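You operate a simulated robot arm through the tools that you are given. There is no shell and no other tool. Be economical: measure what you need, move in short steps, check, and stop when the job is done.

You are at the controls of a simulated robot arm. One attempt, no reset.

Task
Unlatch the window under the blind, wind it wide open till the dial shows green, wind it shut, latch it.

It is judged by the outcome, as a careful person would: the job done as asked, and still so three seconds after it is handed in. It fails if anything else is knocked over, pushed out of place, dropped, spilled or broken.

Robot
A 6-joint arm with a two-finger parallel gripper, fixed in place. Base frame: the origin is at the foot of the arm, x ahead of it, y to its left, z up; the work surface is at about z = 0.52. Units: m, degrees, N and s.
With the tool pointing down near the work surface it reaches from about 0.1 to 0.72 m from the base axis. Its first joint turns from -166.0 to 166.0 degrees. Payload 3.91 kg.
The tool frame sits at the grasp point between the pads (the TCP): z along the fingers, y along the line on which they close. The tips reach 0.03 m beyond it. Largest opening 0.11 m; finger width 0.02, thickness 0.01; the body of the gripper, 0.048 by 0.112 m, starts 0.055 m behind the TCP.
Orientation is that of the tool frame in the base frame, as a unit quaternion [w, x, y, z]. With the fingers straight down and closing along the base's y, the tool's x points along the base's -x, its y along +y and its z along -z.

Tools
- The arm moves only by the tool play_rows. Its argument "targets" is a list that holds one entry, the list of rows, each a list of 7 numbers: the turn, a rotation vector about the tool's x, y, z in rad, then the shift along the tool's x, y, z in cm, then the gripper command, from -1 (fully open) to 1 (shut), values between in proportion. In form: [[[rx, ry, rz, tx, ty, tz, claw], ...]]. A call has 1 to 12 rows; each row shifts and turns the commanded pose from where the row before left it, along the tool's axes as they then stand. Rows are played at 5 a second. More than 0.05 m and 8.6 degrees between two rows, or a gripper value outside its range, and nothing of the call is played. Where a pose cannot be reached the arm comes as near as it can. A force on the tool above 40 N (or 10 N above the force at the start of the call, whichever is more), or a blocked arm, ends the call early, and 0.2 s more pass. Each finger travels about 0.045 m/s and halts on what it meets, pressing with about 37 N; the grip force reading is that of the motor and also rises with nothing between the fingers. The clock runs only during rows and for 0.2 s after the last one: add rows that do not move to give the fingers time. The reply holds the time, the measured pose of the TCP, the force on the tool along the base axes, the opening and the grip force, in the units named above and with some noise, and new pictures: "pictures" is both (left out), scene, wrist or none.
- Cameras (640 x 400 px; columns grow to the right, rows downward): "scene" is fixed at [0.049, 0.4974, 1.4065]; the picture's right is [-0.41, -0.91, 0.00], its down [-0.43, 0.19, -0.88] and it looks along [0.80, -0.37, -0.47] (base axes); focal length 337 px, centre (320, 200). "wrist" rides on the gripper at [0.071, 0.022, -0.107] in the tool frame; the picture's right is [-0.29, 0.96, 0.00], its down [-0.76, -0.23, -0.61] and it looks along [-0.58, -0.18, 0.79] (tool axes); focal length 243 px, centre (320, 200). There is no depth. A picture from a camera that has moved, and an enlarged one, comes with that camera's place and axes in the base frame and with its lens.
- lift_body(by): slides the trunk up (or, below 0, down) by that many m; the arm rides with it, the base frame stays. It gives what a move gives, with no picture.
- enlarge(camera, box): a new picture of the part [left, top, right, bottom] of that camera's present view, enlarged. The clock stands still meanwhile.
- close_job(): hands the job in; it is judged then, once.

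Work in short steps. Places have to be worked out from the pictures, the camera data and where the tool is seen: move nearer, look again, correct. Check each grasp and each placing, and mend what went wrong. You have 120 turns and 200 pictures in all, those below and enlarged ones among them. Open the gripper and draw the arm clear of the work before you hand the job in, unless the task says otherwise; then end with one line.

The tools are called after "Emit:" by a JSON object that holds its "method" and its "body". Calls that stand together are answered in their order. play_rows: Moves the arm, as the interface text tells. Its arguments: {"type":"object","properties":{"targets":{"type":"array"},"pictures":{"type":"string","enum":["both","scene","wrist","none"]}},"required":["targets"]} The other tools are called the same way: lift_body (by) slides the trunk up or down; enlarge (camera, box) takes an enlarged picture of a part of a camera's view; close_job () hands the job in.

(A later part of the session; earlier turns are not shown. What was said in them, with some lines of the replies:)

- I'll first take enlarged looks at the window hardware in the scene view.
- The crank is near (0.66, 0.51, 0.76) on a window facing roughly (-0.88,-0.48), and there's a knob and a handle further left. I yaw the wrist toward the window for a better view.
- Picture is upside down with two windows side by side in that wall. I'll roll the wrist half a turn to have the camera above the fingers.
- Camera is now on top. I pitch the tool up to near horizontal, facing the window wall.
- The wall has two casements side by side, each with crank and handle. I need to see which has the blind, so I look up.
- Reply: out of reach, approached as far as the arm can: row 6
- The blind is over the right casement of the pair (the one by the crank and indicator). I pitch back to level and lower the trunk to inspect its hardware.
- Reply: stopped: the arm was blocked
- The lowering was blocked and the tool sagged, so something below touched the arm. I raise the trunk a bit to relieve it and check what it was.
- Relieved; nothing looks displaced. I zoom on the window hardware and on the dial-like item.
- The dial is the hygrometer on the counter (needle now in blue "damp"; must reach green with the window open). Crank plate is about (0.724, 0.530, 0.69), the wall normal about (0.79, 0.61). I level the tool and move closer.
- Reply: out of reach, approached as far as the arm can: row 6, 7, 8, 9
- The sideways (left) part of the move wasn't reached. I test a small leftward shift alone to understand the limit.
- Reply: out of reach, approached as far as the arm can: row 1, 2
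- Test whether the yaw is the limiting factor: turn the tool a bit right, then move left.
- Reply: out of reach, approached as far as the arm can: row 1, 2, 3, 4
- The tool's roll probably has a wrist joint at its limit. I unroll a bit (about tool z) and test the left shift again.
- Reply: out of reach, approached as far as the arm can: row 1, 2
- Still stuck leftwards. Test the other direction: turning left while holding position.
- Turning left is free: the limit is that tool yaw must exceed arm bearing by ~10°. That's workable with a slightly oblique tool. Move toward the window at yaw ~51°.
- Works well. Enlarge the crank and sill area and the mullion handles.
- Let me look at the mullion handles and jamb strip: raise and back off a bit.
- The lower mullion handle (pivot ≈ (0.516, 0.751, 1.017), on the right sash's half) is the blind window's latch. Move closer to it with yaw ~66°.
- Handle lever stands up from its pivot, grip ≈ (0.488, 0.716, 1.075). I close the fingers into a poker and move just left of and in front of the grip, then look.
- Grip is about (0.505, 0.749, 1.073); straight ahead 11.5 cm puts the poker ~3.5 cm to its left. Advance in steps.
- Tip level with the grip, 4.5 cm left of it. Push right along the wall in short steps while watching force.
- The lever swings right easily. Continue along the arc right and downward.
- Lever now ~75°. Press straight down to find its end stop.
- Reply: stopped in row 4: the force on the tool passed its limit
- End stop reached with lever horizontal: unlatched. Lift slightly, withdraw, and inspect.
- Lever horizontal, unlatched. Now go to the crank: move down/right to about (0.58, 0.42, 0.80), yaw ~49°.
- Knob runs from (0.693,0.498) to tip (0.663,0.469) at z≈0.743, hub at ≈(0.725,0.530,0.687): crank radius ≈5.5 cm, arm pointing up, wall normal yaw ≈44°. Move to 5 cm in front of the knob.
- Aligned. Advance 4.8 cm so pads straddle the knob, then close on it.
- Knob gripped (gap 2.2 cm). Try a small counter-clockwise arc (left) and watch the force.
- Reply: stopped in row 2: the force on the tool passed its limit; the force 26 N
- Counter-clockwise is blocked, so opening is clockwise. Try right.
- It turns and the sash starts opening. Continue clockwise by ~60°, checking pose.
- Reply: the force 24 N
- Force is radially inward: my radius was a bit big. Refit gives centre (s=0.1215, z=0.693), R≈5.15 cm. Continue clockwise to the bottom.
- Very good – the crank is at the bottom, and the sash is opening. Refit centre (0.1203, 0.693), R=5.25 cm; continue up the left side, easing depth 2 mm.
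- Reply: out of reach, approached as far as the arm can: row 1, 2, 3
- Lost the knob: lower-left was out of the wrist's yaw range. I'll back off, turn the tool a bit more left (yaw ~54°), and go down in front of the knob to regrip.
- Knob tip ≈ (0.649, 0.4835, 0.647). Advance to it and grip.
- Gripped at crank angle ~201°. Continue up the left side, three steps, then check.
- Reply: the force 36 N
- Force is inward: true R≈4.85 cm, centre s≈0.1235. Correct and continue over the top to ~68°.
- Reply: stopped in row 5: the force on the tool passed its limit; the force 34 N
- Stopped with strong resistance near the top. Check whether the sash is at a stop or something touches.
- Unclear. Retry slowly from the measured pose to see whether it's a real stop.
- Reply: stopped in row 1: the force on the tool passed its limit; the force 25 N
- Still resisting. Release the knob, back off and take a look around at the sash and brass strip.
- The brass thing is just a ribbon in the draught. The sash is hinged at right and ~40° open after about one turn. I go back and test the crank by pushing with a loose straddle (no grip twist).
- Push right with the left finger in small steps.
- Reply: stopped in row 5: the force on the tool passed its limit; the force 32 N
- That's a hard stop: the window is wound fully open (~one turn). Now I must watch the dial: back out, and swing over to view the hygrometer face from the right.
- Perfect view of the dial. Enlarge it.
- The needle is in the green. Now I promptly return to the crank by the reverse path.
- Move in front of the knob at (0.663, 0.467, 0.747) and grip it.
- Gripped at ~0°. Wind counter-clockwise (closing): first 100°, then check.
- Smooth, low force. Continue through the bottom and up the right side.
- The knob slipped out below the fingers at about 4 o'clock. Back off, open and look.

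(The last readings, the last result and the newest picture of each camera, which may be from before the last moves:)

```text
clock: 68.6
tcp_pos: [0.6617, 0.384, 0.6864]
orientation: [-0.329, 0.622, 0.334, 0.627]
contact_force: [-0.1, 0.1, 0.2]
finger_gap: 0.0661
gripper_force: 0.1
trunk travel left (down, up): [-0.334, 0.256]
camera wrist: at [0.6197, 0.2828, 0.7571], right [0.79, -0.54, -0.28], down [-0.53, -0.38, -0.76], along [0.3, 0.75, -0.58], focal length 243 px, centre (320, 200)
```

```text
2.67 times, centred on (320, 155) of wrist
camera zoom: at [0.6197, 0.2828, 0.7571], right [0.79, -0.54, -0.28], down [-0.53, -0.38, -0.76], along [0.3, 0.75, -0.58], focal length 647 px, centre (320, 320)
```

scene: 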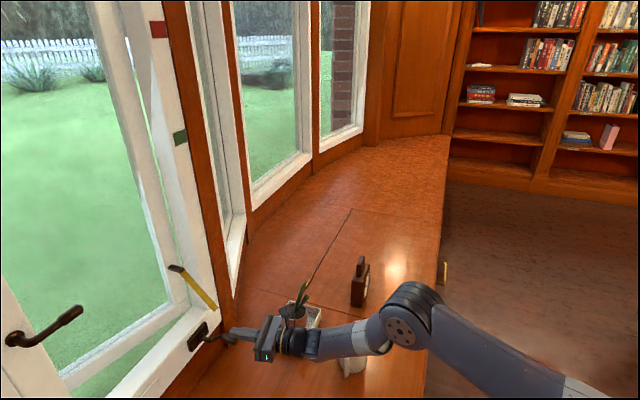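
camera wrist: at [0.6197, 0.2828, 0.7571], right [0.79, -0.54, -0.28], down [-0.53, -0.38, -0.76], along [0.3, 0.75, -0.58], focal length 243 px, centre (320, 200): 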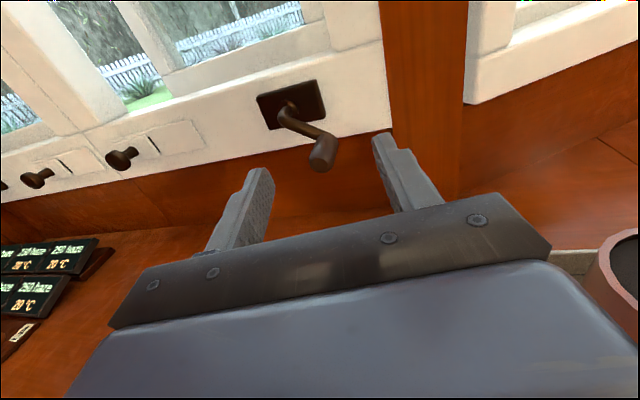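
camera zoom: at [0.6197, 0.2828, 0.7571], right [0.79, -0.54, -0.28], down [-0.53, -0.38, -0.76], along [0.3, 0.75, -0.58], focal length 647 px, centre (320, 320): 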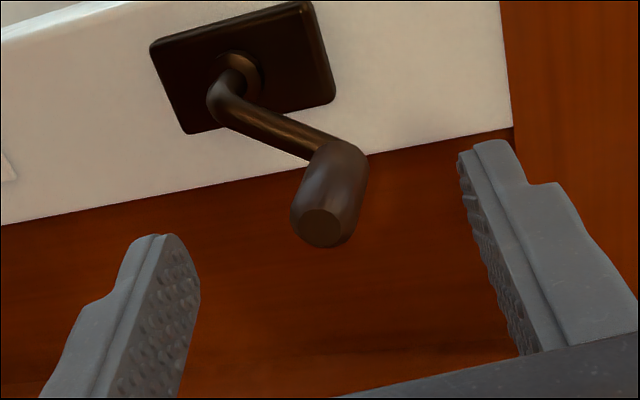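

Knob at ~123° (tip ≈ (0.6936, 0.438, 0.664)). Regrip it centred.

Emit:
{"method": "play_rows", "body": {"targets": [[[0, 0, 0, -2.3, -0.45, 0.5, -0.2], [0, 0, 0, 0, 0, 3, -0.2], [0, 0, 0, 0, 0, 3, -0.2], [0, 0, 0, 0, 0, 0, 0.3], [0, 0, 0, 0, 0, 0, 1], [0, 0, 0, 0, 0, 0, 1]]], "pictures": "wrist"}}

Emit:
{"method": "enlarge", "body": {"camera": "wrist", "box": [200, 80, 440, 230]}}

```text
clock: 70.0
tcp_pos: [0.6953, 0.442, 0.6649]
orientation: [-0.329, 0.623, 0.334, 0.626]
contact_force: [-0.6, 2.1, -0.1]
finger_gap: 0.0252
gripper_force: 30.1
trunk travel left (down, up): [-0.334, 0.256]
camera wrist: at [0.6531, 0.34, 0.7361], right [0.79, -0.54, -0.28], down [-0.53, -0.38, -0.76], along [0.3, 0.75, -0.58], focal length 243 px, centre (320, 200)
```

wrist: 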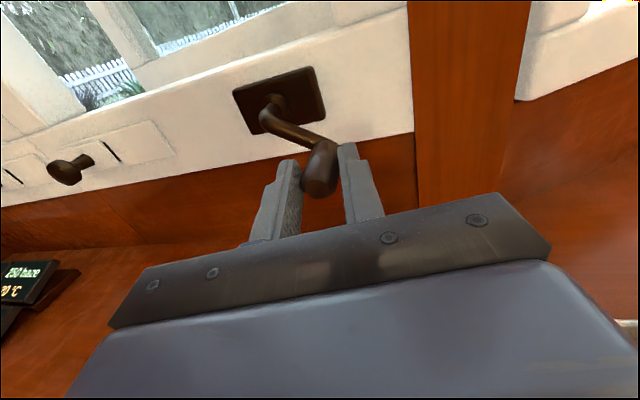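

```text
2.67 times, centred on (320, 155) of wrist
camera zoom: at [0.6531, 0.34, 0.7361], right [0.79, -0.54, -0.28], down [-0.53, -0.38, -0.76], along [0.3, 0.75, -0.58], focal length 647 px, centre (320, 320)
```

zoom: 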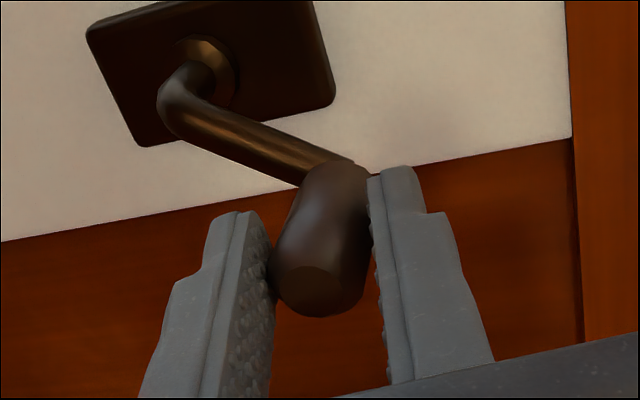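

Gripped. Wind up the right side toward the top.

Emit:
{"method": "play_rows", "body": {"targets": [[[0, 0, 0, 1.89, 0.75, -0.15, 1], [0, 0, 0, 2.04, -0.08, 0.02, 1], [0, 0, 0, 1.83, -0.87, 0.18, 1], [0, 0, 0, 0, 0, 0, 1]]], "pictures": "wrist"}}

```text
clock: 71.0
tcp_pos: [0.6968, 0.4396, 0.7285]
orientation: [-0.329, 0.619, 0.329, 0.632]
contact_force: [19.7, -25.9, 21.7]
finger_gap: 0.0224
gripper_force: 44.8
trunk travel left (down, up): [-0.334, 0.256]
camera wrist: at [0.653, 0.3372, 0.7985], right [0.79, -0.54, -0.28], down [-0.52, -0.36, -0.77], along [0.31, 0.76, -0.57], focal length 243 px, centre (320, 200)
```

wrist: 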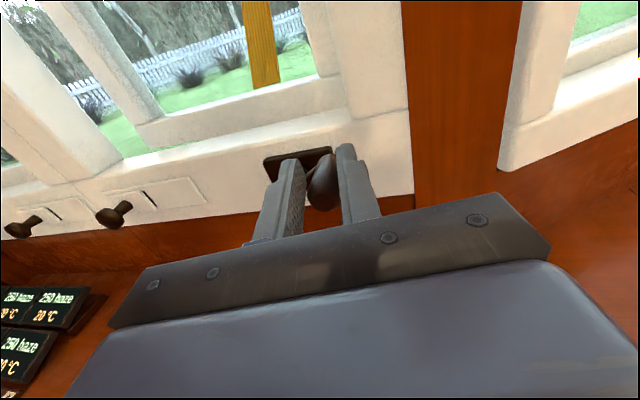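

The fingers rode up over the knob. Open, back off slightly and look for a centred regrip.

Emit:
{"method": "play_rows", "body": {"targets": [[[0, 0, 0, 0, 0, 0, -0.2], [0, 0, 0, 0, 0, 0, -0.2], [0, 0, 0, 0, 0, -2.5, -0.2], [0, 0, 0, 0, 0, -2.5, -0.2], [0, 0, 0, 0, 0, 0, -0.2]]], "pictures": "wrist"}}

Emit:
{"method": "enlarge", "body": {"camera": "wrist", "box": [200, 80, 440, 230]}}

```text
clock: 72.2
tcp_pos: [0.6662, 0.4015, 0.7206]
orientation: [-0.329, 0.623, 0.333, 0.627]
contact_force: [0.4, -1.2, 0.7]
finger_gap: 0.066
gripper_force: 0.1
trunk travel left (down, up): [-0.334, 0.256]
camera wrist: at [0.6237, 0.3001, 0.7925], right [0.79, -0.54, -0.28], down [-0.53, -0.38, -0.76], along [0.3, 0.75, -0.58], focal length 243 px, centre (320, 200)
```

wrist: 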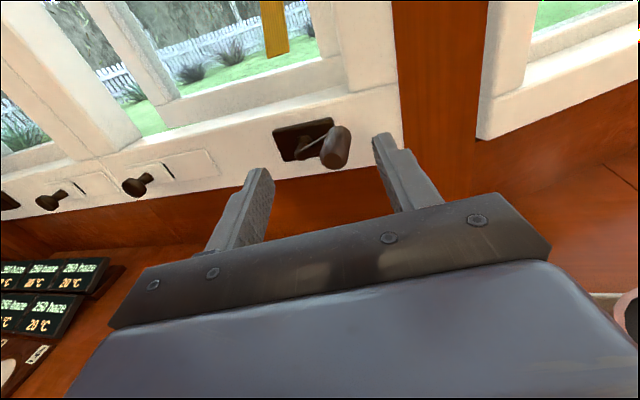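

```text
2.67 times, centred on (320, 155) of wrist
camera zoom: at [0.6237, 0.3001, 0.7925], right [0.79, -0.54, -0.28], down [-0.53, -0.38, -0.76], along [0.3, 0.75, -0.58], focal length 647 px, centre (320, 320)
```

zoom: 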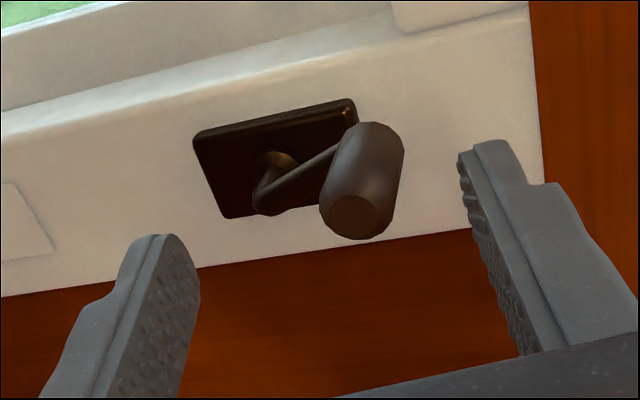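

Knob at ~70° (tip ≈ (0.697, 0.434, 0.711)). Regrip centred, then turn 45° more.

Emit:
{"method": "play_rows", "body": {"targets": [[[0, 0, 0, -1.1, 0.7, 0.6, -0.2], [0, 0, 0, 0, 0, 2.1, -0.2], [0, 0, 0, 0, 0, 2.1, -0.2], [0, 0, 0, 0, 0, 0, 0.3], [0, 0, 0, 0, 0, 0, 1], [0, 0, 0, 0, 0, 0, 1], [0, 0, 0, 0.95, -0.5, 0.1, 1], [0, 0, 0, 0.83, -0.62, 0.12, 1], [0, 0, 0, 0.65, -0.8, 0.16, 1], [0, 0, 0, 0.5, -0.95, 0.19, 1], [0, 0, 0, 0, 0, 0, 1]]], "pictures": "wrist"}}

Emit:
{"method": "enlarge", "body": {"camera": "wrist", "box": [200, 80, 440, 230]}}

```text
clock: 74.6
tcp_pos: [0.6769, 0.4581, 0.7417]
orientation: [-0.33, 0.62, 0.333, 0.629]
contact_force: [7.3, -10.1, 19.4]
finger_gap: 0.0246
gripper_force: 45.0
trunk travel left (down, up): [-0.334, 0.256]
camera wrist: at [0.6339, 0.3563, 0.8126], right [0.8, -0.54, -0.28], down [-0.52, -0.37, -0.77], along [0.31, 0.76, -0.58], focal length 243 px, centre (320, 200)
```

wrist: 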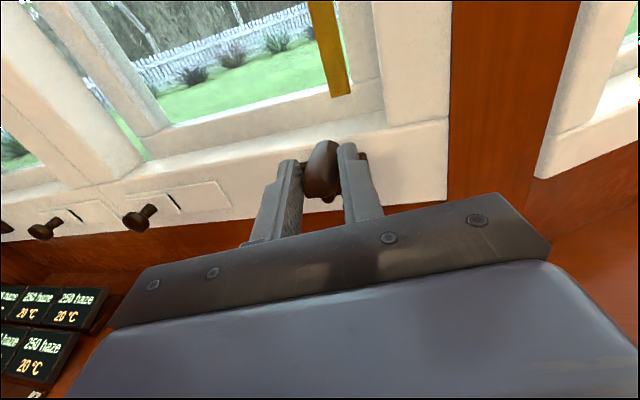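

```text
2.67 times, centred on (320, 155) of wrist
camera zoom: at [0.6339, 0.3563, 0.8126], right [0.8, -0.54, -0.28], down [-0.52, -0.37, -0.77], along [0.31, 0.76, -0.58], focal length 647 px, centre (320, 320)
```

zoom: 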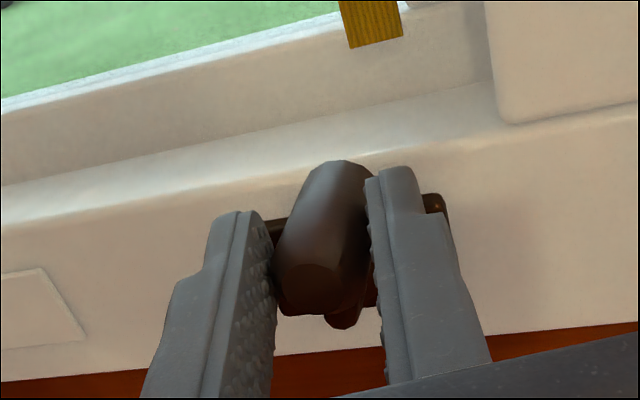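

At ~20°, sash nearly shut. Finish by pushing left until the stop.

Emit:
{"method": "play_rows", "body": {"targets": [[[0, 0, 0, 0.1, -0.8, 0.16, 1], [0, 0, 0, 0, -0.8, 0.16, 1], [0, 0, 0, 0, -0.6, 0.12, 1], [0, 0, 0, -0.1, -0.5, 0.1, 1], [0, 0, 0, 0, 0, 0, 1]]]}}

Emit:
{"method": "enlarge", "body": {"camera": "scene", "box": [0, 160, 320, 360]}}

```text
clock: 75.6
tcp_pos: [0.6659, 0.4691, 0.7412]
orientation: [-0.326, 0.626, 0.325, 0.629]
contact_force: [0.1, -20.4, 3.2]
finger_gap: 0.0238
gripper_force: 44.3
trunk travel left (down, up): [-0.334, 0.256]
stopped in row 4: the force on the tool passed its limit (the readings are from after the stop); the commanded pose is now the measured one
camera wrist: at [0.6215, 0.3683, 0.8111], right [0.78, -0.55, -0.29], down [-0.54, -0.36, -0.76], along [0.32, 0.75, -0.58], focal length 243 px, centre (320, 200)
```

scene: 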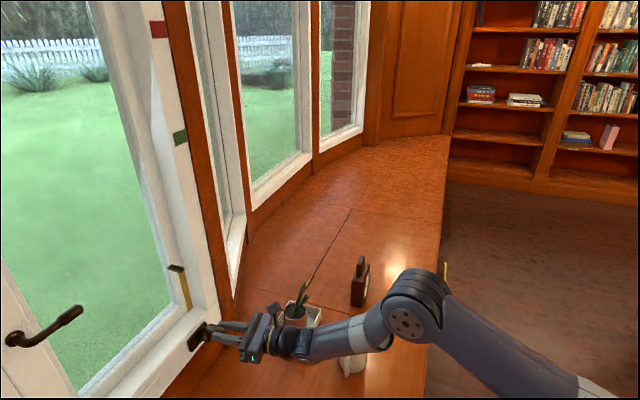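
wrist: 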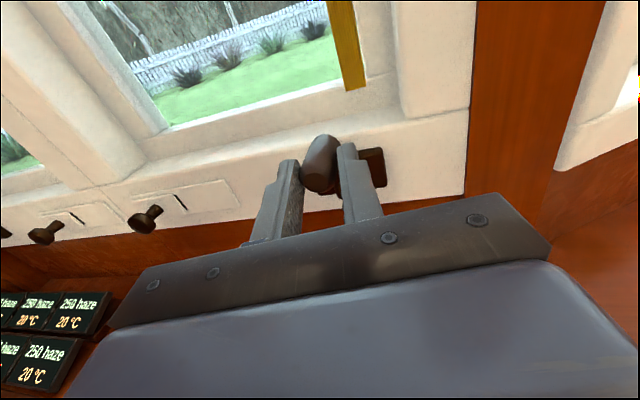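

```text
2.00 times, centred on (160, 260) of scene
camera zoom: at [0.049, 0.4974, 1.4065], right [-0.41, -0.91, 0.0], down [-0.43, 0.19, -0.88], along [0.8, -0.37, -0.47], focal length 674 px, centre (640, 80)
```

zoom: 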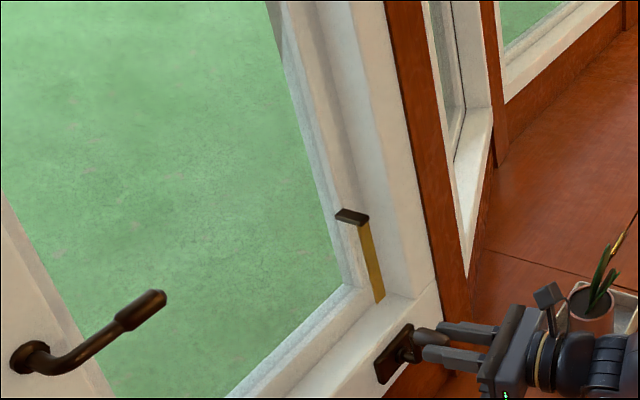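

Shut: ribbon hangs straight and crank is back against its stop. Release, back out, and move to below the latch lever's tip with closed fingers, yaw ~66°.

Emit:
{"method": "play_rows", "body": {"targets": [[[0, 0, 0, 0, 0, 0, 0], [0, 0, 0, 0, 0, 0, -0.2], [0, 0, 0, 0, 0, -4, -0.2], [0, 0, 0, 0, 0, -4, -0.2], [0.105, 0, 0, 0, 0, 0, -0.2], [0.105, 0, 0, 0, 0, 0, -0.2], [0, 0, 0, 0, 0, 0, -0.2]]], "pictures": "wrist"}}

Emit:
{"method": "play_rows", "body": {"targets": [[[0, 0, 0, 3.3, -2.95, 1.24, 0.2], [0, 0, 0, 3.3, -2.95, 1.24, 1], [0, 0, 0, 3.3, -2.95, 1.24, 1], [0, 0, 0, 3.3, -2.95, 1.24, 1], [0, 0, 0, 3.3, -2.95, 1.24, 1], [0, 0, 0, 3.3, -2.95, 1.24, 1], [0, 0, 0, 3.3, -2.95, 1.24, 1], [0, 0, 0, 0, 0, 0, 1]]]}}

```text
clock: 77.2
tcp_pos: [0.6172, 0.4077, 0.7406]
orientation: [-0.391, 0.587, 0.393, 0.589]
contact_force: [-0.3, 0.4, -1.0]
finger_gap: 0.066
gripper_force: 0.2
trunk travel left (down, up): [-0.334, 0.256]
camera wrist: at [0.5957, 0.2986, 0.8113], right [0.88, -0.37, -0.29], down [-0.44, -0.47, -0.76], along [0.15, 0.8, -0.58], focal length 243 px, centre (320, 200)
```

wrist: 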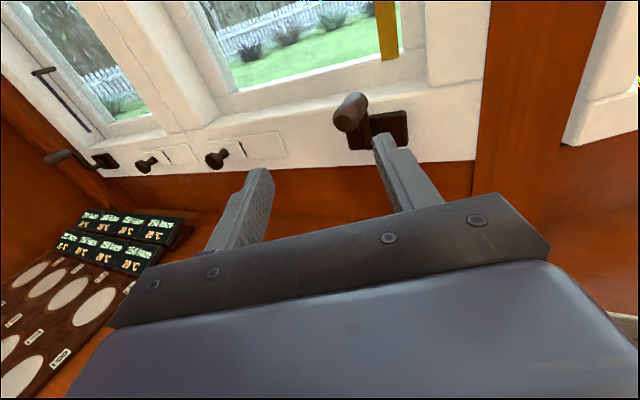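

```text
clock: 79.0
tcp_pos: [0.459, 0.5713, 0.9697]
orientation: [-0.391, 0.587, 0.393, 0.59]
contact_force: [-0.6, 0.1, 0.0]
finger_gap: 0.0
gripper_force: 37.3
trunk travel left (down, up): [-0.334, 0.256]
camera wrist: at [0.4373, 0.4634, 1.0407], right [0.88, -0.37, -0.28], down [-0.44, -0.47, -0.76], along [0.15, 0.8, -0.58], focal length 243 px, centre (320, 200)
```

scene: 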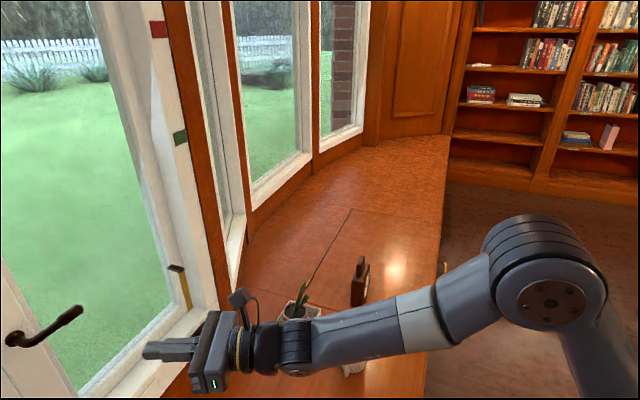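
wrist: 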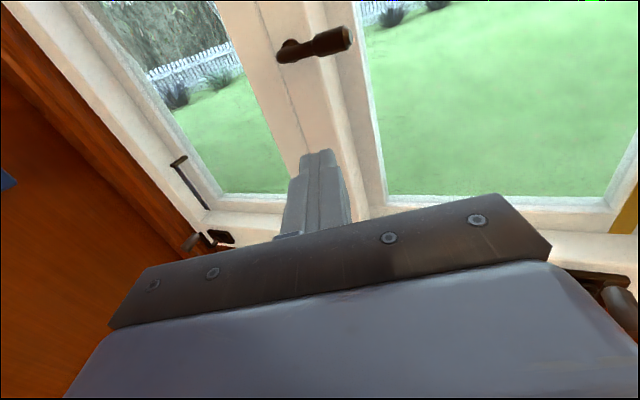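

Advance to beneath the lever tip: 11.9 cm forward, 1.2 cm right.

Emit:
{"method": "play_rows", "body": {"targets": [[[0, 0, 0, 0, 0.4, 3, 1], [0, 0, 0, 0, 0.4, 3, 1], [0, 0, 0, 0, 0.4, 3, 1], [0, 0, 0, 0.2, 0, 2.9, 1], [0, 0, 0, 0, 0, 0, 1]]], "pictures": "wrist"}}

Emit:
{"method": "enlarge", "body": {"camera": "wrist", "box": [200, 40, 440, 190]}}

```text
clock: 80.2
tcp_pos: [0.5175, 0.6754, 0.9688]
orientation: [-0.39, 0.588, 0.393, 0.59]
contact_force: [-0.3, -0.4, -0.8]
finger_gap: 0.0
gripper_force: 37.5
trunk travel left (down, up): [-0.334, 0.256]
camera wrist: at [0.496, 0.5656, 1.0408], right [0.88, -0.37, -0.29], down [-0.44, -0.47, -0.76], along [0.15, 0.8, -0.58], focal length 243 px, centre (320, 200)
```

wrist: 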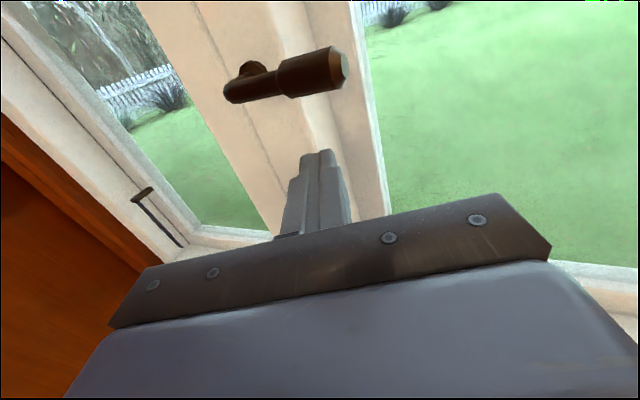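

```text
2.67 times, centred on (320, 115) of wrist
camera zoom: at [0.496, 0.5656, 1.0408], right [0.88, -0.37, -0.29], down [-0.44, -0.47, -0.76], along [0.15, 0.8, -0.58], focal length 647 px, centre (320, 427)
```

zoom: 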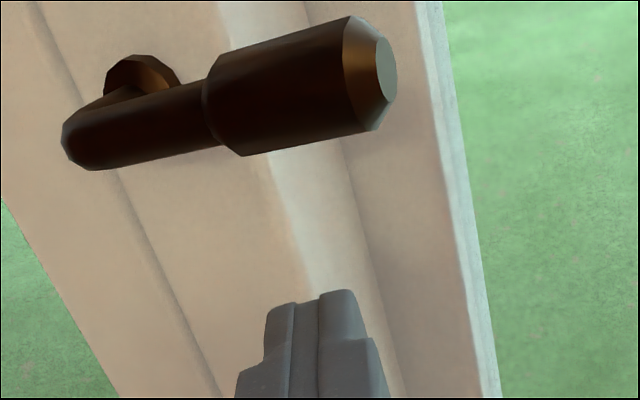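

Poker is under the grip. Lift and follow the arc up and left.

Emit:
{"method": "play_rows", "body": {"targets": [[[0, 0, 0, 1.3, 0, 0, 1], [0, 0, 0, 1.3, 0, 0, 1], [0, 0, 0, 1.3, 0.2, -0.08, 1], [0, 0, 0, 1.25, 0.2, -0.08, 1], [0, 0, 0, 1.2, -0.35, 0.15, 1], [0, 0, 0, 1.2, -0.5, 0.2, 1], [0, 0, 0, 0, 0, 0, 1]]], "pictures": "wrist"}}

```text
clock: 81.8
tcp_pos: [0.5131, 0.6772, 1.0479]
orientation: [-0.391, 0.587, 0.393, 0.59]
contact_force: [0.4, -0.3, -0.3]
finger_gap: 0.0
gripper_force: 37.3
trunk travel left (down, up): [-0.334, 0.256]
camera wrist: at [0.4915, 0.5682, 1.1185], right [0.88, -0.37, -0.28], down [-0.44, -0.47, -0.76], along [0.15, 0.8, -0.58], focal length 243 px, centre (320, 200)
```

wrist: 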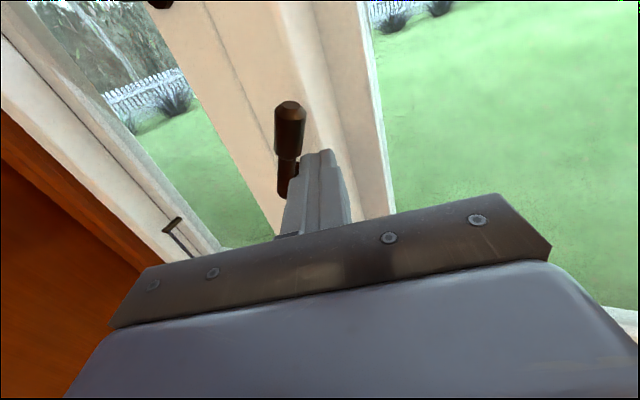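

Lever is nearly upright. Push left to its stop.

Emit:
{"method": "play_rows", "body": {"targets": [[[0, 0, 0, 0.8, -0.7, 0.3, 1], [0, 0, 0, 0.4, -0.7, 0.3, 1], [0, 0, 0, 0, -0.6, 0.25, 1], [0, 0, 0, 0, -0.6, 0.25, 1], [0, 0, 0, 0, -0.5, 0.2, 1], [0, 0, 0, 0, 0, 0, 1]]], "pictures": "wrist"}}

Emit:
{"method": "enlarge", "body": {"camera": "wrist", "box": [200, 80, 440, 230]}}

```text
clock: 83.1
tcp_pos: [0.4979, 0.6928, 1.0599]
orientation: [-0.386, 0.592, 0.387, 0.592]
contact_force: [7.0, -27.0, 0.5]
finger_gap: 0.0
gripper_force: 37.1
trunk travel left (down, up): [-0.334, 0.256]
stopped in row 6: the force on the tool passed its limit (the readings are from after the stop); the commanded pose is now the measured one
camera wrist: at [0.4753, 0.5857, 1.1311], right [0.88, -0.39, -0.29], down [-0.45, -0.46, -0.76], along [0.16, 0.8, -0.58], focal length 243 px, centre (320, 200)
```

wrist: 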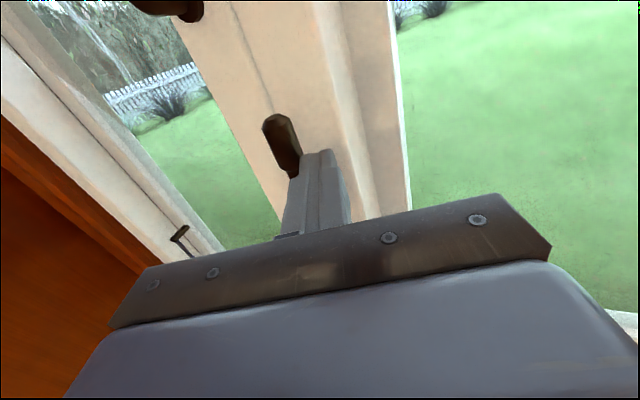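

```text
2.67 times, centred on (320, 155) of wrist
camera zoom: at [0.4753, 0.5857, 1.1311], right [0.88, -0.39, -0.29], down [-0.45, -0.46, -0.76], along [0.16, 0.8, -0.58], focal length 647 px, centre (320, 320)
```

zoom: 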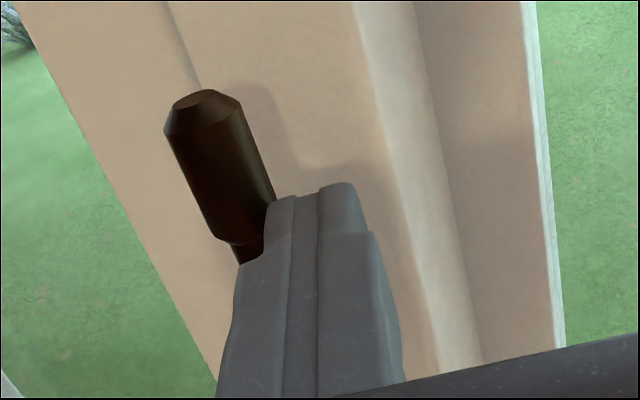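

Lever hit its stop, upright. Ease right, back out and check.

Emit:
{"method": "play_rows", "body": {"targets": [[[0, 0, 0, 0, 0.8, -0.3, 1], [0, 0, 0, 0, 0.4, -2, 1], [0, 0, 0, 0, 0, -4, 1], [0, 0, 0, 0, 0, -4, 0], [0, 0, 0, 0, 0, -4, -1], [0, 0, 0, 0, 0, -4, -1], [0, 0, 0, 0, 0, 0, -1], [0, 0, 0, 0, 0, 0, -1]]]}}

Emit:
{"method": "enlarge", "body": {"camera": "wrist", "box": [180, 0, 440, 160]}}

Emit:
{"method": "enlarge", "body": {"camera": "scene", "box": [0, 200, 320, 400]}}

```text
clock: 84.9
tcp_pos: [0.4327, 0.5232, 1.0581]
orientation: [-0.388, 0.59, 0.391, 0.591]
contact_force: [-0.3, -1.5, 0.1]
finger_gap: 0.1034
gripper_force: 0.1
trunk travel left (down, up): [-0.334, 0.256]
camera wrist: at [0.4104, 0.4162, 1.1303], right [0.88, -0.38, -0.29], down [-0.45, -0.47, -0.76], along [0.15, 0.8, -0.58], focal length 243 px, centre (320, 200)
```

scene: 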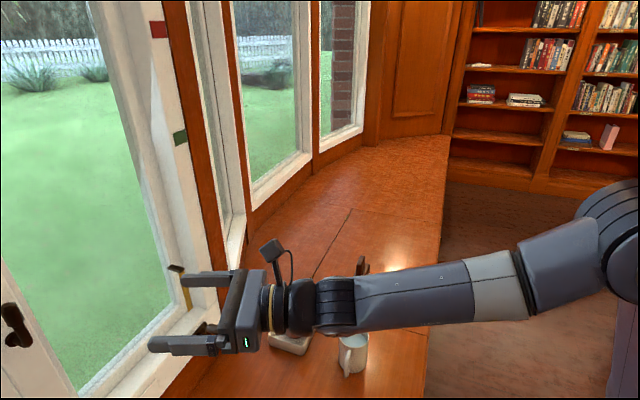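
wrist: 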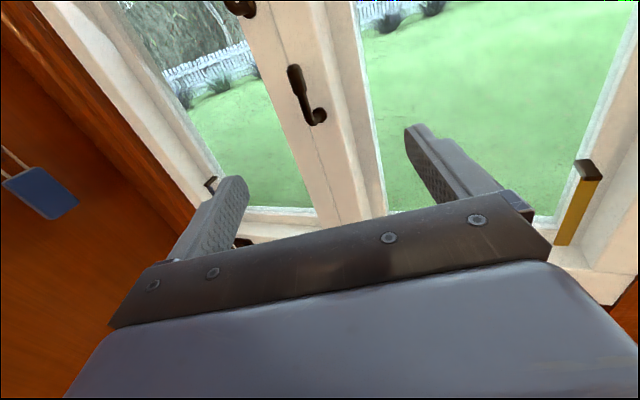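

```text
2.46 times, centred on (310, 80) of wrist
camera zoom: at [0.4104, 0.4162, 1.1303], right [0.88, -0.38, -0.29], down [-0.45, -0.47, -0.76], along [0.15, 0.8, -0.58], focal length 597 px, centre (345, 495)
```

zoom: 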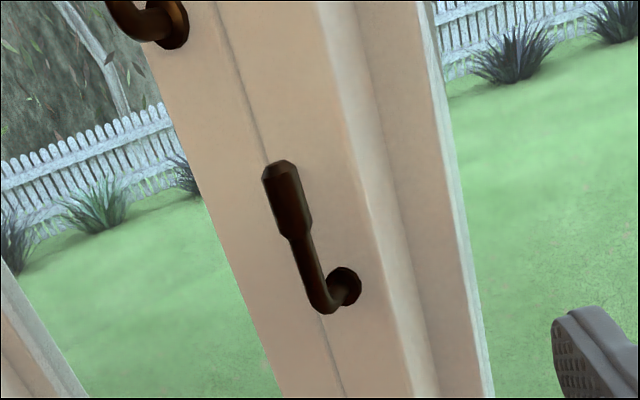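

```text
2.00 times, centred on (160, 300) of scene
camera zoom: at [0.049, 0.4974, 1.4065], right [-0.41, -0.91, 0.0], down [-0.43, 0.19, -0.88], along [0.8, -0.37, -0.47], focal length 674 px, centre (640, 0)
```

zoom: 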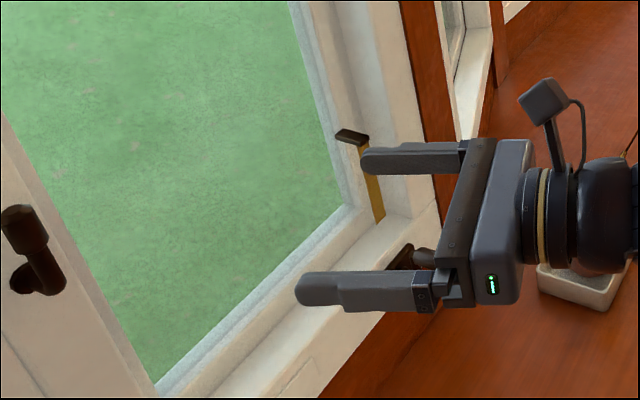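

Latch is back as it was originally and the window is shut. Now draw the arm away to the right, with a view of the dial for a last check.

Emit:
{"method": "play_rows", "body": {"targets": [[[-0.085, 0, 0, -1.2, 2.26, -4.04, -1], [-0.085, 0, 0, -1.2, 2.59, -3.83, -1], [-0.085, 0, 0, -1.2, 2.91, -3.6, -1], [-0.085, 0, 0, -1.2, 3.2, -3.34, -1], [-0.085, 0, 0, -1.2, 3.48, -3.05, -1], [-0.085, 0, 0, -1.2, 3.72, -2.75, -1], [-0.085, 0, 0, -1.2, 3.94, -2.42, -1], [-0.085, 0, 0, -1.2, 4.13, -2.08, -1], [-0.085, 0, 0, -1.2, 4.3, -1.72, -1], [-0.085, 0, 0, -1.2, 4.43, -1.35, -1], [-0.085, 0, 0, -1.2, 4.52, -0.97, -1], [0, 0, 0, 0, 0, 0, -1]]]}}

Emit:
{"method": "enlarge", "body": {"camera": "wrist", "box": [260, 120, 460, 245]}}

```text
clock: 87.5
tcp_pos: [0.4885, 0.0124, 0.9284]
orientation: [-0.08, 0.701, 0.082, 0.704]
contact_force: [-0.3, 0.2, 0.8]
finger_gap: 0.1099
gripper_force: 0.0
out of reach, approached as far as the arm can: row 5
trunk travel left (down, up): [-0.334, 0.256]
camera wrist: at [0.3899, -0.0341, 0.9995], right [0.22, -0.93, -0.29], down [-0.64, 0.08, -0.76], along [0.74, 0.35, -0.58], focal length 243 px, centre (320, 200)
```

scene: 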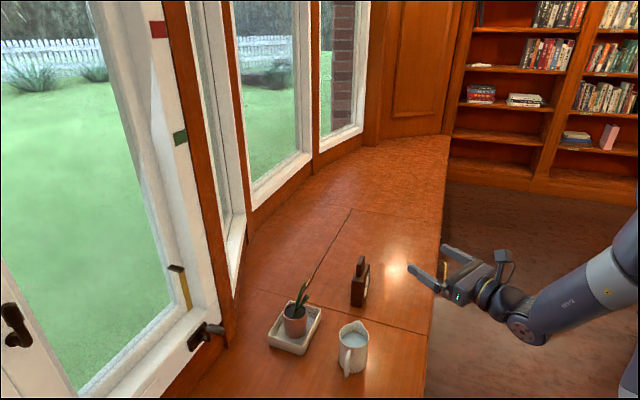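
wrist: 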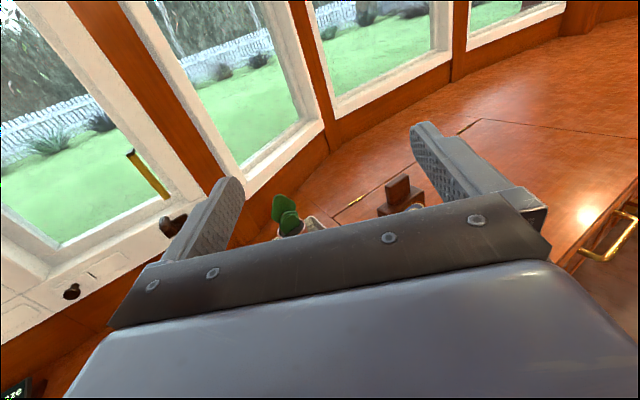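

```text
3.20 times, centred on (360, 182) of wrist
camera zoom: at [0.3899, -0.0341, 0.9995], right [0.22, -0.93, -0.29], down [-0.64, 0.08, -0.76], along [0.74, 0.35, -0.58], focal length 776 px, centre (192, 256)
```

zoom: 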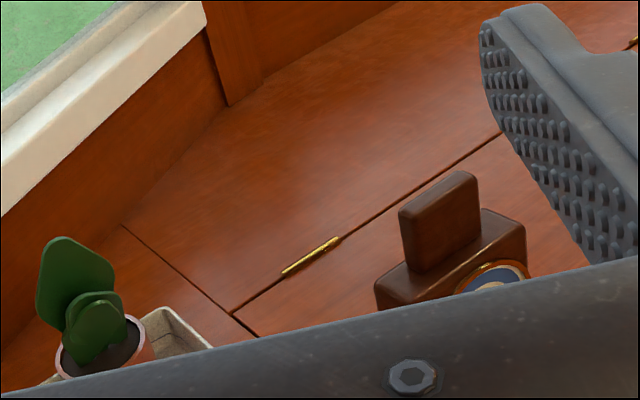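

Dial is hidden behind the gripper; shift right and pitch down slightly to read it.

Emit:
{"method": "play_rows", "body": {"targets": [[[0, 0, 0, 0, 4.5, 0, -1], [0, 0, 0, 0, 4.5, 0, -1], [0, 0, 0, 0, 4, 0, -1], [0, -0.12, 0, 0, 0, -2, -1], [0, -0.12, 0, 0, 0, -2, -1], [0, 0, 0, 0, 0, 0, -1]]], "pictures": "wrist"}}

Emit:
{"method": "enlarge", "body": {"camera": "wrist", "box": [260, 90, 460, 225]}}

```text
clock: 88.9
tcp_pos: [0.478, -0.1199, 0.9323]
orientation: [-0.069, 0.781, 0.091, 0.614]
contact_force: [0.5, -0.1, -0.3]
finger_gap: 0.11
gripper_force: 0.1
trunk travel left (down, up): [-0.334, 0.256]
camera wrist: at [0.3983, -0.1631, 1.0269], right [0.15, -0.95, -0.28], down [-0.8, 0.05, -0.6], along [0.58, 0.31, -0.75], focal length 243 px, centre (320, 200)
```

wrist: 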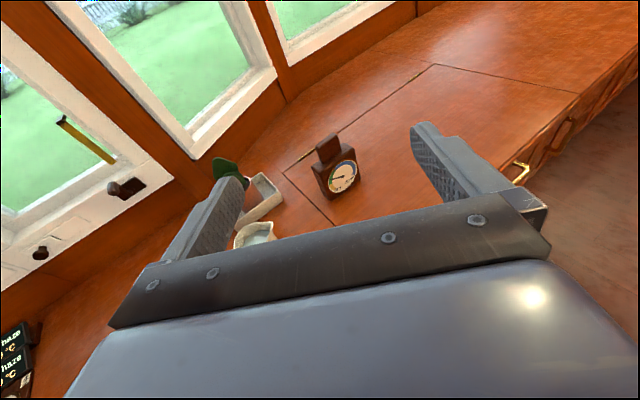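

```text
2.96 times, centred on (360, 158) of wrist
camera zoom: at [0.3983, -0.1631, 1.0269], right [0.15, -0.95, -0.28], down [-0.8, 0.05, -0.6], along [0.58, 0.31, -0.75], focal length 719 px, centre (202, 326)
```

zoom: 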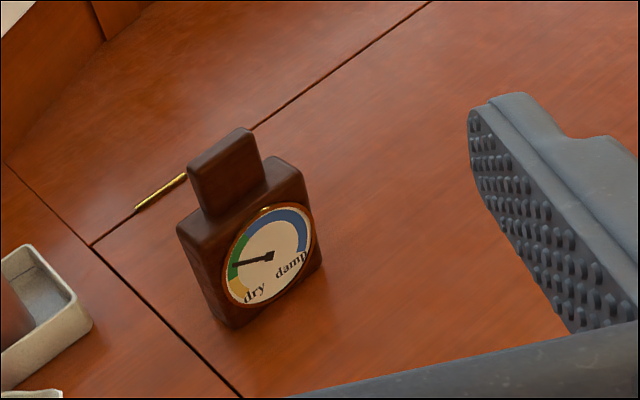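

The needle sits in the green. The window is shut, the latch is upright, nothing has been moved out of place, and the arm is clear with the gripper open, so I'm handing in.

Emit:
{"method": "close_job", "body": {}}

```text
The job is handed in.
```

The window under the blind was unlatched, wound open to the crank's stop (the sash about 40° out) until the dial read green, then wound shut and latched again, and the job is handed in.
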